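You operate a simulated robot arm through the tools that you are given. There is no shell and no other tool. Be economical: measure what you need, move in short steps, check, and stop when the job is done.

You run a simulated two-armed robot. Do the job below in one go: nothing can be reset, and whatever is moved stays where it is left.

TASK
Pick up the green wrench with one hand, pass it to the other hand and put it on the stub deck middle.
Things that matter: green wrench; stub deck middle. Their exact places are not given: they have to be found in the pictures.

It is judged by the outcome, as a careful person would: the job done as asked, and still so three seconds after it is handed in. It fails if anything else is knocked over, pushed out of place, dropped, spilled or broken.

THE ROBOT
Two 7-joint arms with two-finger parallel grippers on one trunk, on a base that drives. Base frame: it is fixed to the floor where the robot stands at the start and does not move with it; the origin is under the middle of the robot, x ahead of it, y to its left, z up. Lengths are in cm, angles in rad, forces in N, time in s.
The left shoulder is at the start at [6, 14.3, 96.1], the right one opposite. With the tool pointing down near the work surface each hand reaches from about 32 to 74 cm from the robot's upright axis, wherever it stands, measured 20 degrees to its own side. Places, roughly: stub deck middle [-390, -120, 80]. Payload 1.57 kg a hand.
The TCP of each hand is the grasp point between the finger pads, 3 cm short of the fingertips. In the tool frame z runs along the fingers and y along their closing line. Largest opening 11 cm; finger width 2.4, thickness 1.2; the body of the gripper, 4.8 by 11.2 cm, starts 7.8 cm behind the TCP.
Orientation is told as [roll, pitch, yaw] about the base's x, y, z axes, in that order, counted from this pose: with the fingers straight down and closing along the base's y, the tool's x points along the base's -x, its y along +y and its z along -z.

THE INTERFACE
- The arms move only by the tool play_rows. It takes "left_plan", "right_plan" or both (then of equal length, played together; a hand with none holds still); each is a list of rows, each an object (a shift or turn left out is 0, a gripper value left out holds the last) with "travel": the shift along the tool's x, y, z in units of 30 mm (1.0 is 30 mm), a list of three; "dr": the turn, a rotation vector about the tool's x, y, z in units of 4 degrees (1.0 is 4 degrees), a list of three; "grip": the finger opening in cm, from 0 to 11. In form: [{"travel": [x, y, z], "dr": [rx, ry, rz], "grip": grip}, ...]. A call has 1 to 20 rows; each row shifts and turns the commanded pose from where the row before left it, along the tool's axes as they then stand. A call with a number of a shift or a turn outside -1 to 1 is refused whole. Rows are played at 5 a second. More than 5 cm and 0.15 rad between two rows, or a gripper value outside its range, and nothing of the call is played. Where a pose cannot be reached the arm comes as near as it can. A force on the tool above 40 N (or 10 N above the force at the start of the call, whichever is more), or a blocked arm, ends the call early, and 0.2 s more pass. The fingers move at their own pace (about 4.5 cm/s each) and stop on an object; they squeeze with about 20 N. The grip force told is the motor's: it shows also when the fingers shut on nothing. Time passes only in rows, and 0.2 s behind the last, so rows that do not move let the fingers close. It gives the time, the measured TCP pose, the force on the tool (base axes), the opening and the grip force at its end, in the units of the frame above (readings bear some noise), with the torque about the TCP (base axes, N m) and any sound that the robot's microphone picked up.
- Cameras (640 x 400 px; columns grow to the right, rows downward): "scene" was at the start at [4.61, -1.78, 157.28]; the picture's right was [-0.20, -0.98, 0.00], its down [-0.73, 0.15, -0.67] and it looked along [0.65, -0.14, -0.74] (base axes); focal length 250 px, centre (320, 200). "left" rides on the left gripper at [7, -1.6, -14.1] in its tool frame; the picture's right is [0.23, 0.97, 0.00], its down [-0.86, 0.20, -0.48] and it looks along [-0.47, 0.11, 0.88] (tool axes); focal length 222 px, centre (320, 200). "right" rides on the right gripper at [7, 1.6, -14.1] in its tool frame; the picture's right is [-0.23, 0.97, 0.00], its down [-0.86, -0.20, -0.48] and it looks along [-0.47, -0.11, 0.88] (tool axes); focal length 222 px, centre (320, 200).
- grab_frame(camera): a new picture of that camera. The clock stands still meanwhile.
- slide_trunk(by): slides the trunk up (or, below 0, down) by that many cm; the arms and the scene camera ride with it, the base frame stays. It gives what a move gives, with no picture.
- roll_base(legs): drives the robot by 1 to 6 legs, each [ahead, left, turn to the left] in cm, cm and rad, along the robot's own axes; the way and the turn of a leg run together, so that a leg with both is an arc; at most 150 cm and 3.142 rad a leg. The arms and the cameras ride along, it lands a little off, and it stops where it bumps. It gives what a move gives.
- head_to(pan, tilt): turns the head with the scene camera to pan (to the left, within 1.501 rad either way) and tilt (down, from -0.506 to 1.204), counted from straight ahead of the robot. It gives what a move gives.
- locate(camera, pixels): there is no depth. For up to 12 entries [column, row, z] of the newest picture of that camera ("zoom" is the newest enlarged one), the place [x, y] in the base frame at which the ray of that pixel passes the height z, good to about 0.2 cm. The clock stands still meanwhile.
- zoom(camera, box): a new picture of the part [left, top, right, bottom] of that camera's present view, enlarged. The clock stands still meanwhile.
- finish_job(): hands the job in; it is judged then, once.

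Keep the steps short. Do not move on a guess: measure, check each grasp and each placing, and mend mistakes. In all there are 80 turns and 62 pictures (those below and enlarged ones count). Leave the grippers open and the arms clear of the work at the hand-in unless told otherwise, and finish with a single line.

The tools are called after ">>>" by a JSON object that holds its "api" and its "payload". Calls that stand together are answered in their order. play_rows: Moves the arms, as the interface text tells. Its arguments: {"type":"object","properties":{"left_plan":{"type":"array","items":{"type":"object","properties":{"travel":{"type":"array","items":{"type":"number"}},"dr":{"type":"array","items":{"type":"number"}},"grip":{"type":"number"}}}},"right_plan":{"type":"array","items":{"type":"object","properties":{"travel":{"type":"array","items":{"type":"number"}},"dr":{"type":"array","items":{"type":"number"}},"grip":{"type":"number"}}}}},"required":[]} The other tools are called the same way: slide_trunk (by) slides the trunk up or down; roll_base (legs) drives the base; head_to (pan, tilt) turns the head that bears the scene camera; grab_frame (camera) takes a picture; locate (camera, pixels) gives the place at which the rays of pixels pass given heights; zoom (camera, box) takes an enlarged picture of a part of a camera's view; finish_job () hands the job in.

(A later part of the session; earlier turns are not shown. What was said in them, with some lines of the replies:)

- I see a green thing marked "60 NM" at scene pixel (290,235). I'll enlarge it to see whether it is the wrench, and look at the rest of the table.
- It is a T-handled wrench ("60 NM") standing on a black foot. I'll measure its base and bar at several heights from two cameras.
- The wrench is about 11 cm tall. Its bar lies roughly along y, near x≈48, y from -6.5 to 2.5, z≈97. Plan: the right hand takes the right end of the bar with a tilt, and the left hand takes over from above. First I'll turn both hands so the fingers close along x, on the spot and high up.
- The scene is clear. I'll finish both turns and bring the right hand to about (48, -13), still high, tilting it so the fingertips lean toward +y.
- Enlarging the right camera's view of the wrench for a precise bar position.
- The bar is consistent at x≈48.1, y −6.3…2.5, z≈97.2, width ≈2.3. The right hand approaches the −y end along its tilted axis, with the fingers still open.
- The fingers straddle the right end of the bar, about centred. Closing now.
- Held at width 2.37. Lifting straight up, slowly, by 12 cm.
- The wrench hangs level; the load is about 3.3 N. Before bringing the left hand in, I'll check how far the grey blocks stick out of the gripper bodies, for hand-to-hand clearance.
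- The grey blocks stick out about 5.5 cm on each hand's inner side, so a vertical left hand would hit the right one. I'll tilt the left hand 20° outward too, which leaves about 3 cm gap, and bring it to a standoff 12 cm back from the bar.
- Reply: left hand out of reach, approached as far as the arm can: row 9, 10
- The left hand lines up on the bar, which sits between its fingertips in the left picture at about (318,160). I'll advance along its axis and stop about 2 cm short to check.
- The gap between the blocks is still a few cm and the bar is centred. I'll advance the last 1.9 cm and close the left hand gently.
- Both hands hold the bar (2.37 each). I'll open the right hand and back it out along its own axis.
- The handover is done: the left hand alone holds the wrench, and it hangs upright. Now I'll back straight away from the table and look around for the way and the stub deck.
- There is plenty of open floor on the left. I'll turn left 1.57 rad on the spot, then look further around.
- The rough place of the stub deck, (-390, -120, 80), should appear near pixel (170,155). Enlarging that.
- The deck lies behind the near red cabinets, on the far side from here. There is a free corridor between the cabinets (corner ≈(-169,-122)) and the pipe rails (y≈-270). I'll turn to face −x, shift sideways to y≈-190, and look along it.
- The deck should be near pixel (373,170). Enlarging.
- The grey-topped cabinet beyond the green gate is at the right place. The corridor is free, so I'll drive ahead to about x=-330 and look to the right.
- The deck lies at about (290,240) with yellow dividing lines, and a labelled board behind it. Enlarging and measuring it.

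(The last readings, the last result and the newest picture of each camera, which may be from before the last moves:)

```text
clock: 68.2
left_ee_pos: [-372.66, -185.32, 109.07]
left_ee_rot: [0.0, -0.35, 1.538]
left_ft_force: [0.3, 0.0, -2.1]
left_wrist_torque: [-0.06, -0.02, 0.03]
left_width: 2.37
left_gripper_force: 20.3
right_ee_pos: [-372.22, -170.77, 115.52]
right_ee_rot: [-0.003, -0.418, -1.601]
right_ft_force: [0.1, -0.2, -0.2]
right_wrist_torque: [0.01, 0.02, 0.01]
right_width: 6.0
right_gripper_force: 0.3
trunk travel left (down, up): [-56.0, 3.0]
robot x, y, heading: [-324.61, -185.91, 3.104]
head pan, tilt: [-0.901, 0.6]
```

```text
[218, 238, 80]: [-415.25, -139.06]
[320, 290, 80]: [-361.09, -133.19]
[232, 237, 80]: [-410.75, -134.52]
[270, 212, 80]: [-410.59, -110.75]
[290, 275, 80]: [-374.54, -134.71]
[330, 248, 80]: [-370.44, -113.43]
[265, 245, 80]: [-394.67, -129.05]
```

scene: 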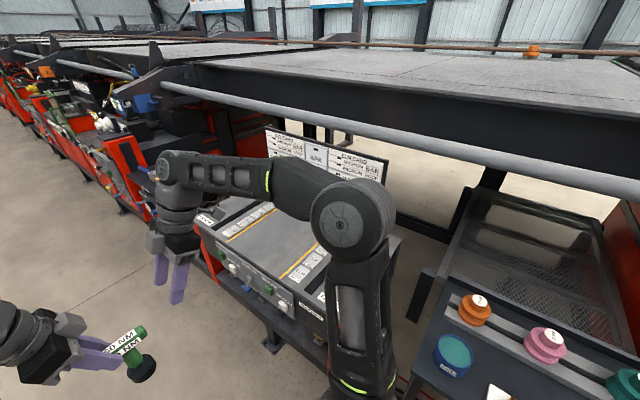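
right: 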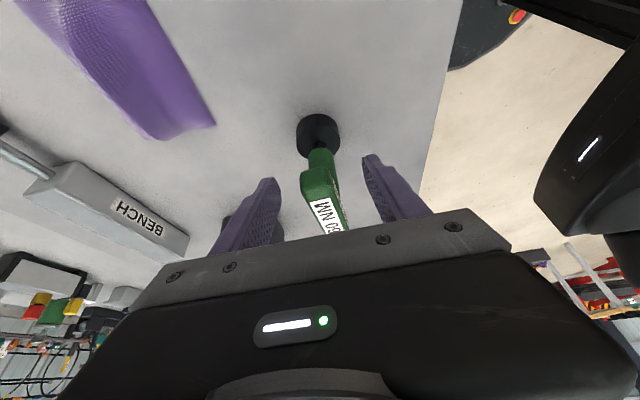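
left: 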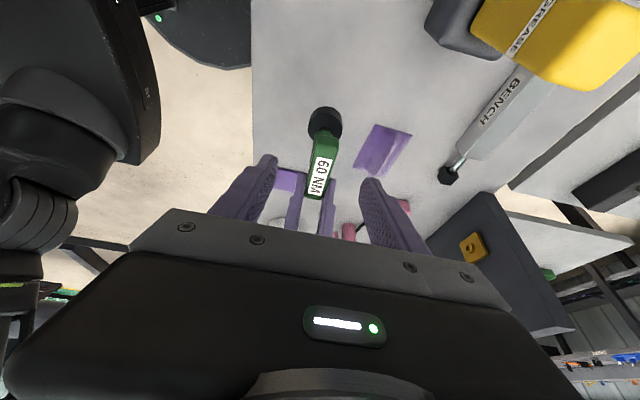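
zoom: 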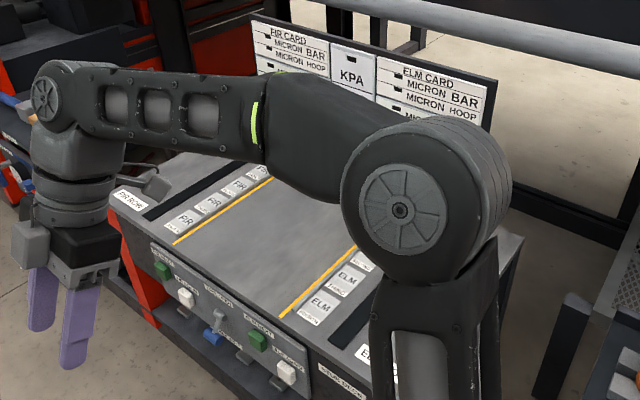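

The front bears the label "STUB DECK", and the middle field between the yellow lines is about x −408…−373, y −137…−105. I'll drive on to x≈-392 and turn right to face it.

>>> {"api": "roll_base", "payload": {"legs": [[68, 0, 0], [0, 0, -1.533]]}}

>>> {"api": "head_to", "payload": {"pan": 0, "tilt": 0.8}}

>>> {"api": "grab_frame", "payload": {"camera": "scene"}}

```text
clock: 75.8
left_ee_pos: [-393.45, -135.35, 109.01]
left_ee_rot: [-0.001, -0.351, -0.015]
left_ft_force: [-0.6, 0.7, -2.7]
left_wrist_torque: [-0.01, 0.07, 0.02]
left_width: 2.39
left_gripper_force: 20.0
right_ee_pos: [-379.11, -135.5, 115.57]
right_ee_rot: [-0.003, -0.419, 3.127]
right_ft_force: [-1.4, 0.3, -0.7]
right_wrist_torque: [0.0, 0.0, -0.02]
right_width: 5.98
right_gripper_force: 0.1
trunk travel left (down, up): [-56.0, 3.0]
robot x, y, heading: [-393.46, -183.45, 1.56]
head pan, tilt: [-0.901, 0.6]
```

```text
clock: 77.0
left_ee_pos: [-393.49, -135.35, 109.04]
left_ee_rot: [-0.001, -0.35, -0.014]
left_ft_force: [0.4, 0.3, -2.5]
left_wrist_torque: [-0.02, 0.08, 0.01]
left_width: 2.39
left_gripper_force: 20.2
right_ee_pos: [-379.11, -135.48, 115.59]
right_ee_rot: [-0.003, -0.419, 3.124]
right_ft_force: [0.7, 0.3, -0.6]
right_wrist_torque: [-0.03, 0.01, -0.01]
right_width: 5.99
right_gripper_force: 0.0
trunk travel left (down, up): [-56.0, 3.0]
robot x, y, heading: [-393.47, -183.48, 1.552]
head pan, tilt: [0.0, 0.799]
```

```text
26 pictures are left
```

scene: 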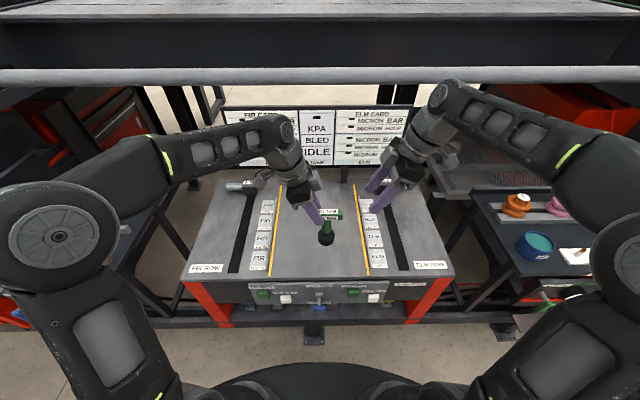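

The wrench is above the middle field. I'll determine the deck's height and outline from two cameras.

>>> {"api": "zoom", "payload": {"camera": "scene", "box": [200, 80, 440, 300]}}

>>> {"api": "grab_frame", "payload": {"camera": "left"}}

>>> {"api": "locate", "payload": {"camera": "scene", "pixels": [[270, 277, 80], [370, 275, 80], [279, 183, 80], [355, 185, 80], [270, 277, 77], [370, 275, 77], [279, 183, 77], [355, 185, 77], [270, 277, 83], [370, 275, 83], [279, 183, 83], [355, 185, 83]]}}

```text
1.82 times, centred on (320, 190) of scene
```

zoom: 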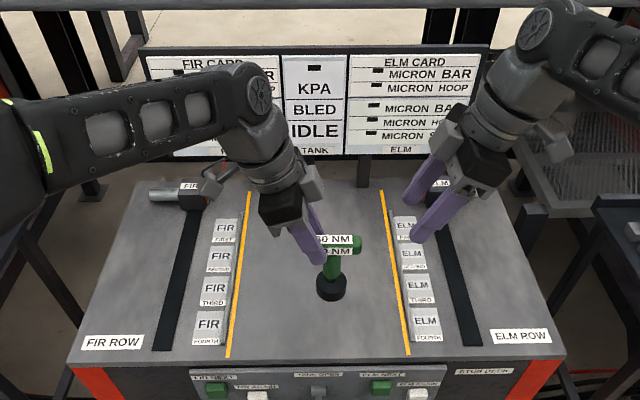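

```text
24 pictures are left
```

left: 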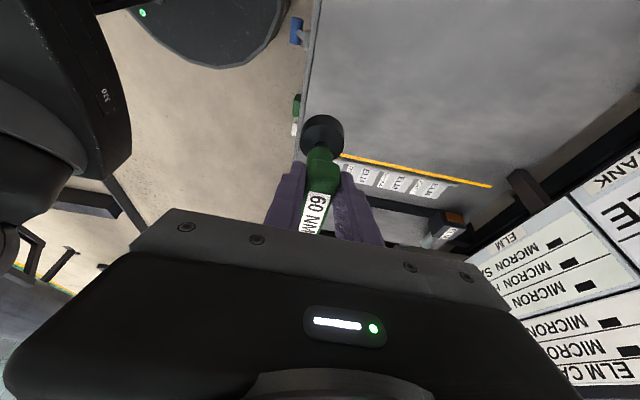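

```text
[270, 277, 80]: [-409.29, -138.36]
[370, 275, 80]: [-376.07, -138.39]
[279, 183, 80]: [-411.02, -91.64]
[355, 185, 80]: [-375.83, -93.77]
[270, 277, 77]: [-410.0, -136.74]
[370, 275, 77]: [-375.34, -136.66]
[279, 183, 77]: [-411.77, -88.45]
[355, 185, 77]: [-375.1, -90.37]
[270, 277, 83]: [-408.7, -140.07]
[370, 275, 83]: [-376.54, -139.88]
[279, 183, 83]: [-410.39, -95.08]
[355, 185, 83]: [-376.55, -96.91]
```

>>> {"api": "locate", "payload": {"camera": "left", "pixels": [[491, 186, 74], [491, 186, 77], [491, 186, 80], [491, 186, 83], [491, 186, 86], [420, 171, 77], [420, 171, 80], [420, 171, 83], [305, 130, 80], [324, 0, 80]]}}

>>> {"api": "zoom", "payload": {"camera": "left", "box": [230, 80, 430, 240]}}

```text
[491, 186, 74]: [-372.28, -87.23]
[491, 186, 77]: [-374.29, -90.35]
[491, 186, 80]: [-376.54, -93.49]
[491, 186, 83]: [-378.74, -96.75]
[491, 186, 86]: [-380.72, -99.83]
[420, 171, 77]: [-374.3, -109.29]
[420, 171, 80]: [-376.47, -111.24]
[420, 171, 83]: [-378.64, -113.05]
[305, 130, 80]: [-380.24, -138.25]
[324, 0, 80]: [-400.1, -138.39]
```

```text
2.50 times, centred on (330, 160) of left
```

zoom: 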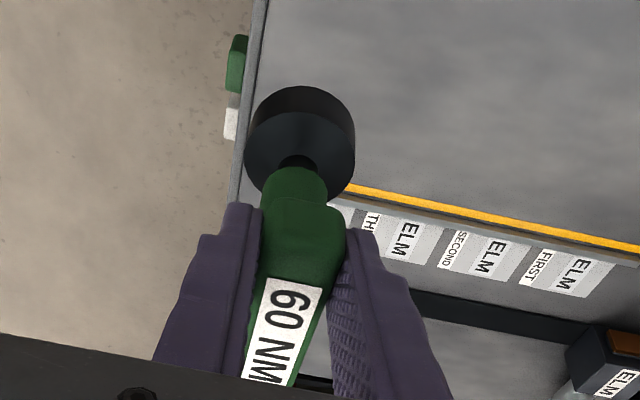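

The two views agree at deck height ≈79.6. The middle field spans x −410…−376, y −139…−92. I'll move the wrench ahead about 16 cm and 2 cm left, toward (−393, −119), still high.

>>> {"api": "play_rows", "payload": {"left_plan": [{"travel": [0.08, 0.68, -0.03]}, {"travel": [0.08, 0.68, -0.03]}, {"travel": [0.08, 0.68, -0.03]}, {"travel": [0.08, 0.68, -0.03]}, {"travel": [0.08, 0.68, -0.03]}, {"travel": [0.08, 0.68, -0.03]}, {"travel": [0.08, 0.68, -0.03]}, {"travel": [0.08, 0.68, -0.03]}, {}]}}

>>> {"api": "grab_frame", "payload": {"camera": "scene"}}

>>> {"api": "zoom", "payload": {"camera": "scene", "box": [240, 120, 400, 280]}}

```text
clock: 79.0
left_ee_pos: [-395.24, -121.14, 108.98]
left_ee_rot: [0.0, -0.35, -0.014]
left_ft_force: [-0.2, 1.2, -3.4]
left_wrist_torque: [-0.03, 0.06, 0.02]
left_width: 2.37
left_gripper_force: 20.3
left hand out of reach, approached as far as the arm can: row 8
right_ee_pos: [-378.94, -135.47, 115.6]
right_ee_rot: [-0.001, -0.42, 3.125]
right_ft_force: [-0.3, -0.6, 0.1]
right_wrist_torque: [-0.02, 0.0, 0.01]
right_width: 6.01
right_gripper_force: 0.2
trunk travel left (down, up): [-56.0, 3.0]
robot x, y, heading: [-393.47, -183.26, 1.555]
head pan, tilt: [0.0, 0.799]
```

```text
22 pictures are left
```

scene: 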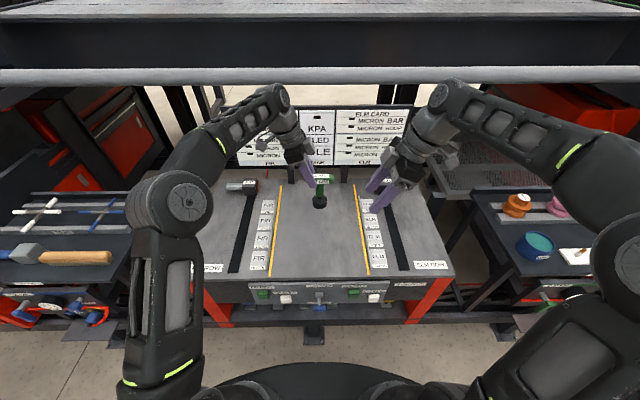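

```text
2.50 times, centred on (320, 200) of scene
```

zoom: 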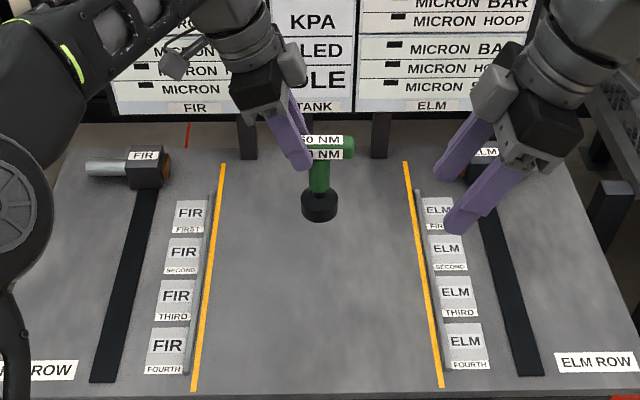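

The wrench is over the middle of the field, centre ≈(−392.4, −121). Lowering it straight down by 14 cm with the arm.

>>> {"api": "play_rows", "payload": {"left_plan": [{"travel": [0.16, 0, 0.439]}, {"travel": [0.16, 0, 0.439]}, {"travel": [0.16, 0, 0.439]}, {"travel": [0.16, 0, 0.439]}, {"travel": [0.16, 0, 0.439]}, {"travel": [0.16, 0, 0.439]}, {"travel": [0.16, 0, 0.439]}, {"travel": [0.16, 0, 0.439]}, {"travel": [0.16, 0, 0.439]}, {"travel": [0.16, 0, 0.439]}, {}]}}

>>> {"api": "zoom", "payload": {"camera": "scene", "box": [240, 120, 400, 280]}}

>>> {"api": "zoom", "payload": {"camera": "left", "box": [220, 60, 460, 240]}}

```text
clock: 81.4
left_ee_pos: [-395.24, -121.14, 94.91]
left_ee_rot: [0.001, -0.349, -0.017]
left_ft_force: [0.0, -0.4, -2.8]
left_wrist_torque: [0.0, 0.04, -0.01]
left_width: 2.4
left_gripper_force: 20.2
right_ee_pos: [-379.16, -135.48, 115.69]
right_ee_rot: [-0.001, -0.42, 3.126]
right_ft_force: [0.1, 0.3, -0.7]
right_wrist_torque: [-0.02, 0.01, -0.01]
right_width: 6.0
right_gripper_force: 0.0
trunk travel left (down, up): [-56.0, 3.0]
robot x, y, heading: [-393.34, -183.42, 1.557]
head pan, tilt: [0.0, 0.799]
```

```text
2.50 times, centred on (320, 200) of scene
```

zoom: 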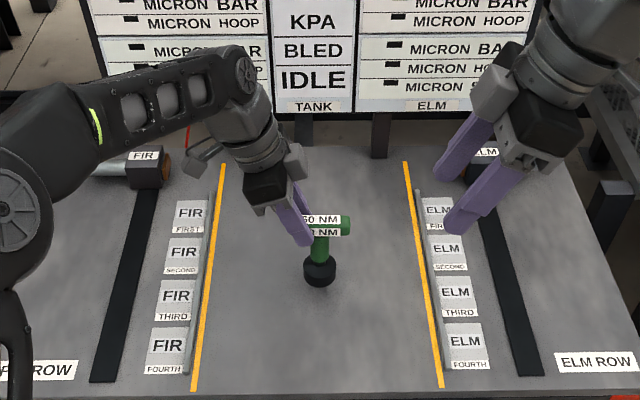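

```text
2.22 times, centred on (340, 150) of left
```

zoom: 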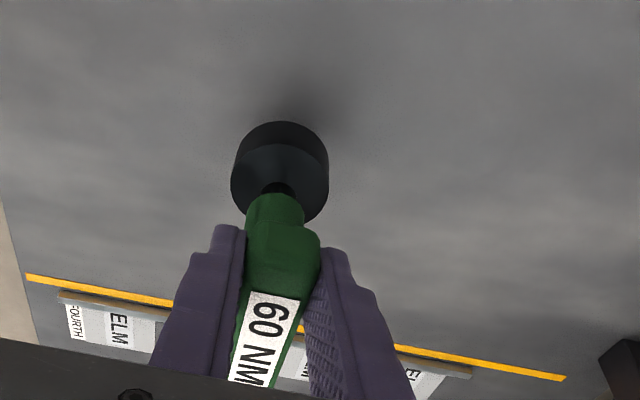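

About 3 cm left. I'll lower 2.4 cm, then in fine steps while watching the force.

>>> {"api": "play_rows", "payload": {"left_plan": [{"travel": [0.068, 0, 0.188]}, {"travel": [0.068, 0, 0.188]}, {"travel": [0.068, 0, 0.188]}, {"travel": [0.068, 0, 0.188]}, {"travel": [0.02, 0, 0.063]}, {"travel": [0.02, 0, 0.063]}, {}]}}

```text
clock: 83.0
left_ee_pos: [-395.03, -121.21, 92.08]
left_ee_rot: [-0.002, -0.35, -0.015]
left_ft_force: [0.4, -0.4, -2.4]
left_wrist_torque: [0.01, 0.07, 0.02]
left_width: 2.4
left_gripper_force: 19.9
right_ee_pos: [-379.07, -135.58, 115.71]
right_ee_rot: [-0.002, -0.42, 3.127]
right_ft_force: [0.7, 0.7, -0.6]
right_wrist_torque: [0.02, 0.02, 0.01]
right_width: 6.0
right_gripper_force: 0.1
trunk travel left (down, up): [-56.0, 3.0]
robot x, y, heading: [-393.3, -183.16, 1.551]
head pan, tilt: [0.0, 0.799]
```

No contact yet (−2.4 N). Lowering 0.3 cm more.

>>> {"api": "play_rows", "payload": {"left_plan": [{"travel": [0.017, 0, 0.047]}, {"travel": [0.017, 0, 0.047]}, {}]}}

```text
clock: 83.8
left_ee_pos: [-395.05, -121.2, 92.06]
left_ee_rot: [0.003, -0.349, -0.016]
left_ft_force: [-2.8, 0.0, 11.0]
left_wrist_torque: [-0.18, 0.23, -0.06]
left_width: 2.38
left_gripper_force: 20.3
right_ee_pos: [-379.15, -135.66, 115.59]
right_ee_rot: [-0.002, -0.42, 3.127]
right_ft_force: [0.3, -0.3, 0.3]
right_wrist_torque: [0.02, 0.01, -0.01]
right_width: 6.01
right_gripper_force: 0.0
trunk travel left (down, up): [-56.0, 3.0]
robot x, y, heading: [-393.35, -183.67, 1.558]
head pan, tilt: [0.0, 0.799]
```

Contact: the force jumped to +11 N. I'll ease up a touch and check it is standing straight before opening.

>>> {"api": "play_rows", "payload": {"left_plan": [{"travel": [-0.017, 0, -0.047]}, {}]}}

>>> {"api": "zoom", "payload": {"camera": "scene", "box": [270, 170, 370, 270]}}

```text
clock: 84.4
left_ee_pos: [-394.96, -121.16, 92.09]
left_ee_rot: [0.001, -0.351, -0.017]
left_ft_force: [-1.0, 4.0, 6.5]
left_wrist_torque: [0.27, 0.04, 0.04]
left_width: 2.4
left_gripper_force: 20.1
right_ee_pos: [-379.12, -135.51, 115.6]
right_ee_rot: [-0.002, -0.418, 3.125]
right_ft_force: [0.2, -1.0, 0.3]
right_wrist_torque: [0.02, -0.03, -0.01]
right_width: 6.02
right_gripper_force: 0.0
trunk travel left (down, up): [-56.0, 3.0]
robot x, y, heading: [-393.17, -183.35, 1.555]
head pan, tilt: [0.0, 0.799]
```

```text
4.00 times, centred on (320, 220) of scene
```

zoom: 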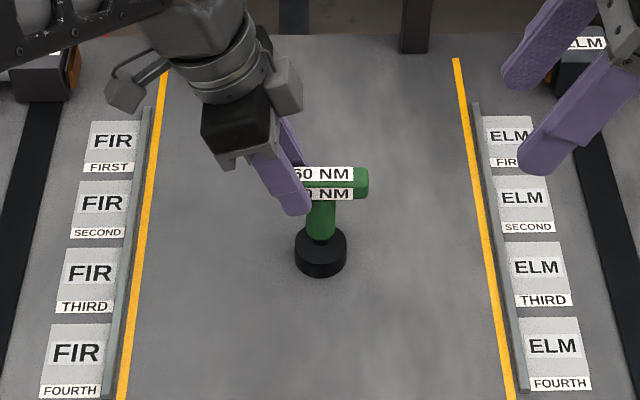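

It stands upright in the middle field with light contact. Opening the left fingers slowly.

>>> {"api": "play_rows", "payload": {"left_plan": [{"grip": 2.8}, {"grip": 3.2}, {"grip": 4}, {"grip": 5}, {"grip": 6}, {"grip": 6.5}, {}]}}

>>> {"api": "zoom", "payload": {"camera": "scene", "box": [270, 170, 370, 270]}}

>>> {"api": "zoom", "payload": {"camera": "left", "box": [220, 60, 460, 240]}}

```text
clock: 86.0
left_ee_pos: [-395.08, -121.09, 92.1]
left_ee_rot: [0.0, -0.351, -0.016]
left_ft_force: [0.9, 0.1, -0.5]
left_wrist_torque: [-0.01, 0.03, -0.03]
left_width: 6.51
left_gripper_force: 0.2
right_ee_pos: [-379.09, -135.5, 115.55]
right_ee_rot: [-0.001, -0.417, 3.126]
right_ft_force: [-0.4, 0.8, -0.5]
right_wrist_torque: [0.04, 0.0, -0.01]
right_width: 6.02
right_gripper_force: 0.1
trunk travel left (down, up): [-56.0, 3.0]
robot x, y, heading: [-393.59, -183.52, 1.557]
head pan, tilt: [0.0, 0.799]
```

```text
4.00 times, centred on (320, 220) of scene
```

zoom: 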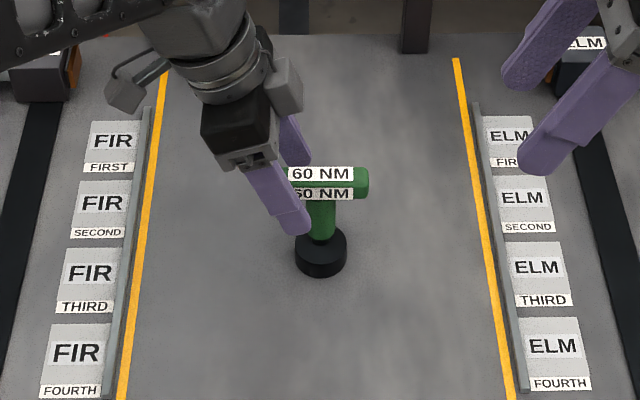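

```text
2.22 times, centred on (340, 150) of left
```

zoom: 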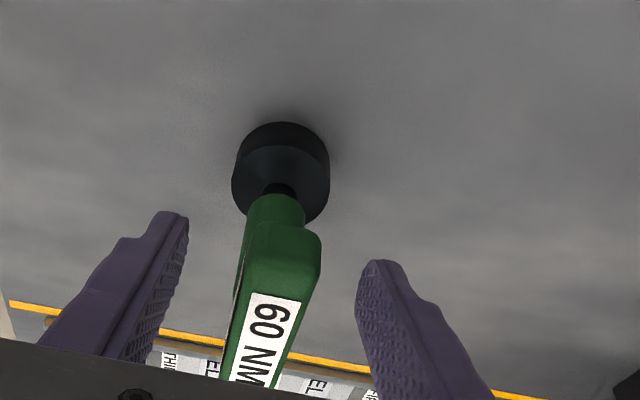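

The wrench stands by itself with both fingers clear. I'll withdraw along the tool axis, then pull back toward the robot.

>>> {"api": "play_rows", "payload": {"left_plan": [{"travel": [0, 0, -0.3]}, {"travel": [0, 0, -0.6]}, {"travel": [0, 0, -0.7]}, {"travel": [0, 0, -0.7]}, {"travel": [0, 0, -0.7]}, {"travel": [0, 0, -0.7]}, {"travel": [0, -0.6, -0.5]}, {"travel": [0, -0.8, 0], "grip": 11}, {"travel": [0, -0.8, 0]}, {"travel": [0, -0.8, 0]}, {"travel": [0, -0.8, 0]}, {}], "right_plan": [{}, {}, {}, {}, {}, {}, {}, {"grip": 11}, {}, {}, {}, {}]}}

>>> {"api": "grab_frame", "payload": {"camera": "scene"}}

>>> {"api": "zoom", "payload": {"camera": "scene", "box": [240, 120, 400, 280]}}

```text
clock: 88.6
left_ee_pos: [-399.81, -132.36, 103.89]
left_ee_rot: [0.0, -0.35, -0.016]
left_ft_force: [-0.3, 0.8, 0.4]
left_wrist_torque: [-0.03, -0.03, -0.02]
left_width: 10.98
left_gripper_force: 0.0
right_ee_pos: [-379.13, -135.57, 115.63]
right_ee_rot: [-0.001, -0.419, 3.126]
right_ft_force: [-0.2, 0.3, -0.3]
right_wrist_torque: [-0.05, -0.03, 0.0]
right_width: 11.01
right_gripper_force: 0.0
trunk travel left (down, up): [-56.0, 3.0]
robot x, y, heading: [-393.27, -183.35, 1.554]
head pan, tilt: [0.0, 0.799]
```

```text
15 pictures are left
```

scene: 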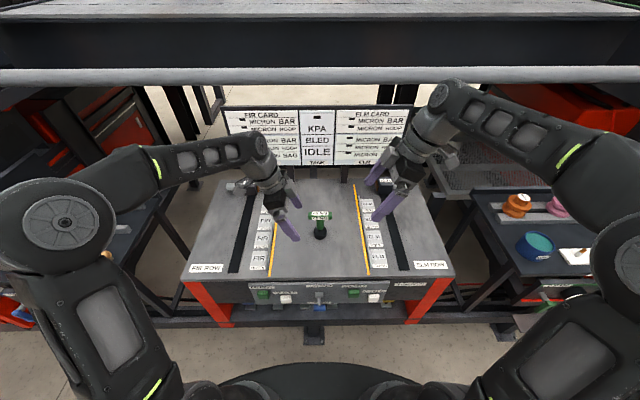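

```text
2.50 times, centred on (320, 200) of scene
```

zoom: 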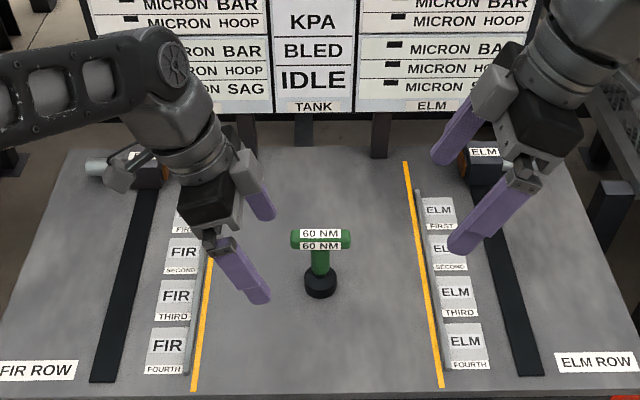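

The wrench stands upright in the middle of the stub deck and nothing else has shifted. I'll back the robot off 25 cm so the arms are clear of the deck, and check once more.

>>> {"api": "roll_base", "payload": {"legs": [[-25, 0, 0]]}}

>>> {"api": "grab_frame", "payload": {"camera": "scene"}}

```text
clock: 90.4
left_ee_pos: [-400.12, -157.3, 103.87]
left_ee_rot: [0.0, -0.348, -0.018]
left_ft_force: [0.2, -0.1, 0.1]
left_wrist_torque: [0.03, 0.02, 0.04]
left_width: 10.98
left_gripper_force: 0.1
right_ee_pos: [-379.55, -160.73, 115.72]
right_ee_rot: [-0.004, -0.419, 3.125]
right_ft_force: [-0.8, -0.6, 0.4]
right_wrist_torque: [0.02, 0.04, 0.01]
right_width: 11.01
right_gripper_force: 0.0
trunk travel left (down, up): [-56.0, 3.0]
robot x, y, heading: [-394.16, -208.08, 1.552]
head pan, tilt: [0.0, 0.799]
```

```text
13 pictures are left
```

scene: 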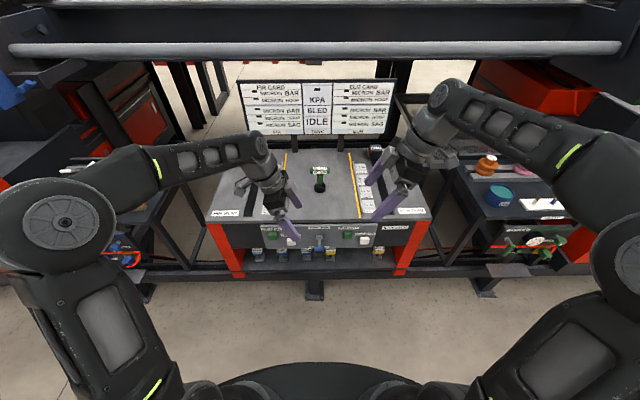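

The wrench is standing in the middle field, both grippers are open, and the arms are clear. Handing the job in.

>>> {"api": "finish_job", "payload": {}}

```text
The job is handed in.
```

The green wrench was picked up with the right hand, passed to the left, and now stands upright in the middle of the stub deck; no other objects were seen to move.
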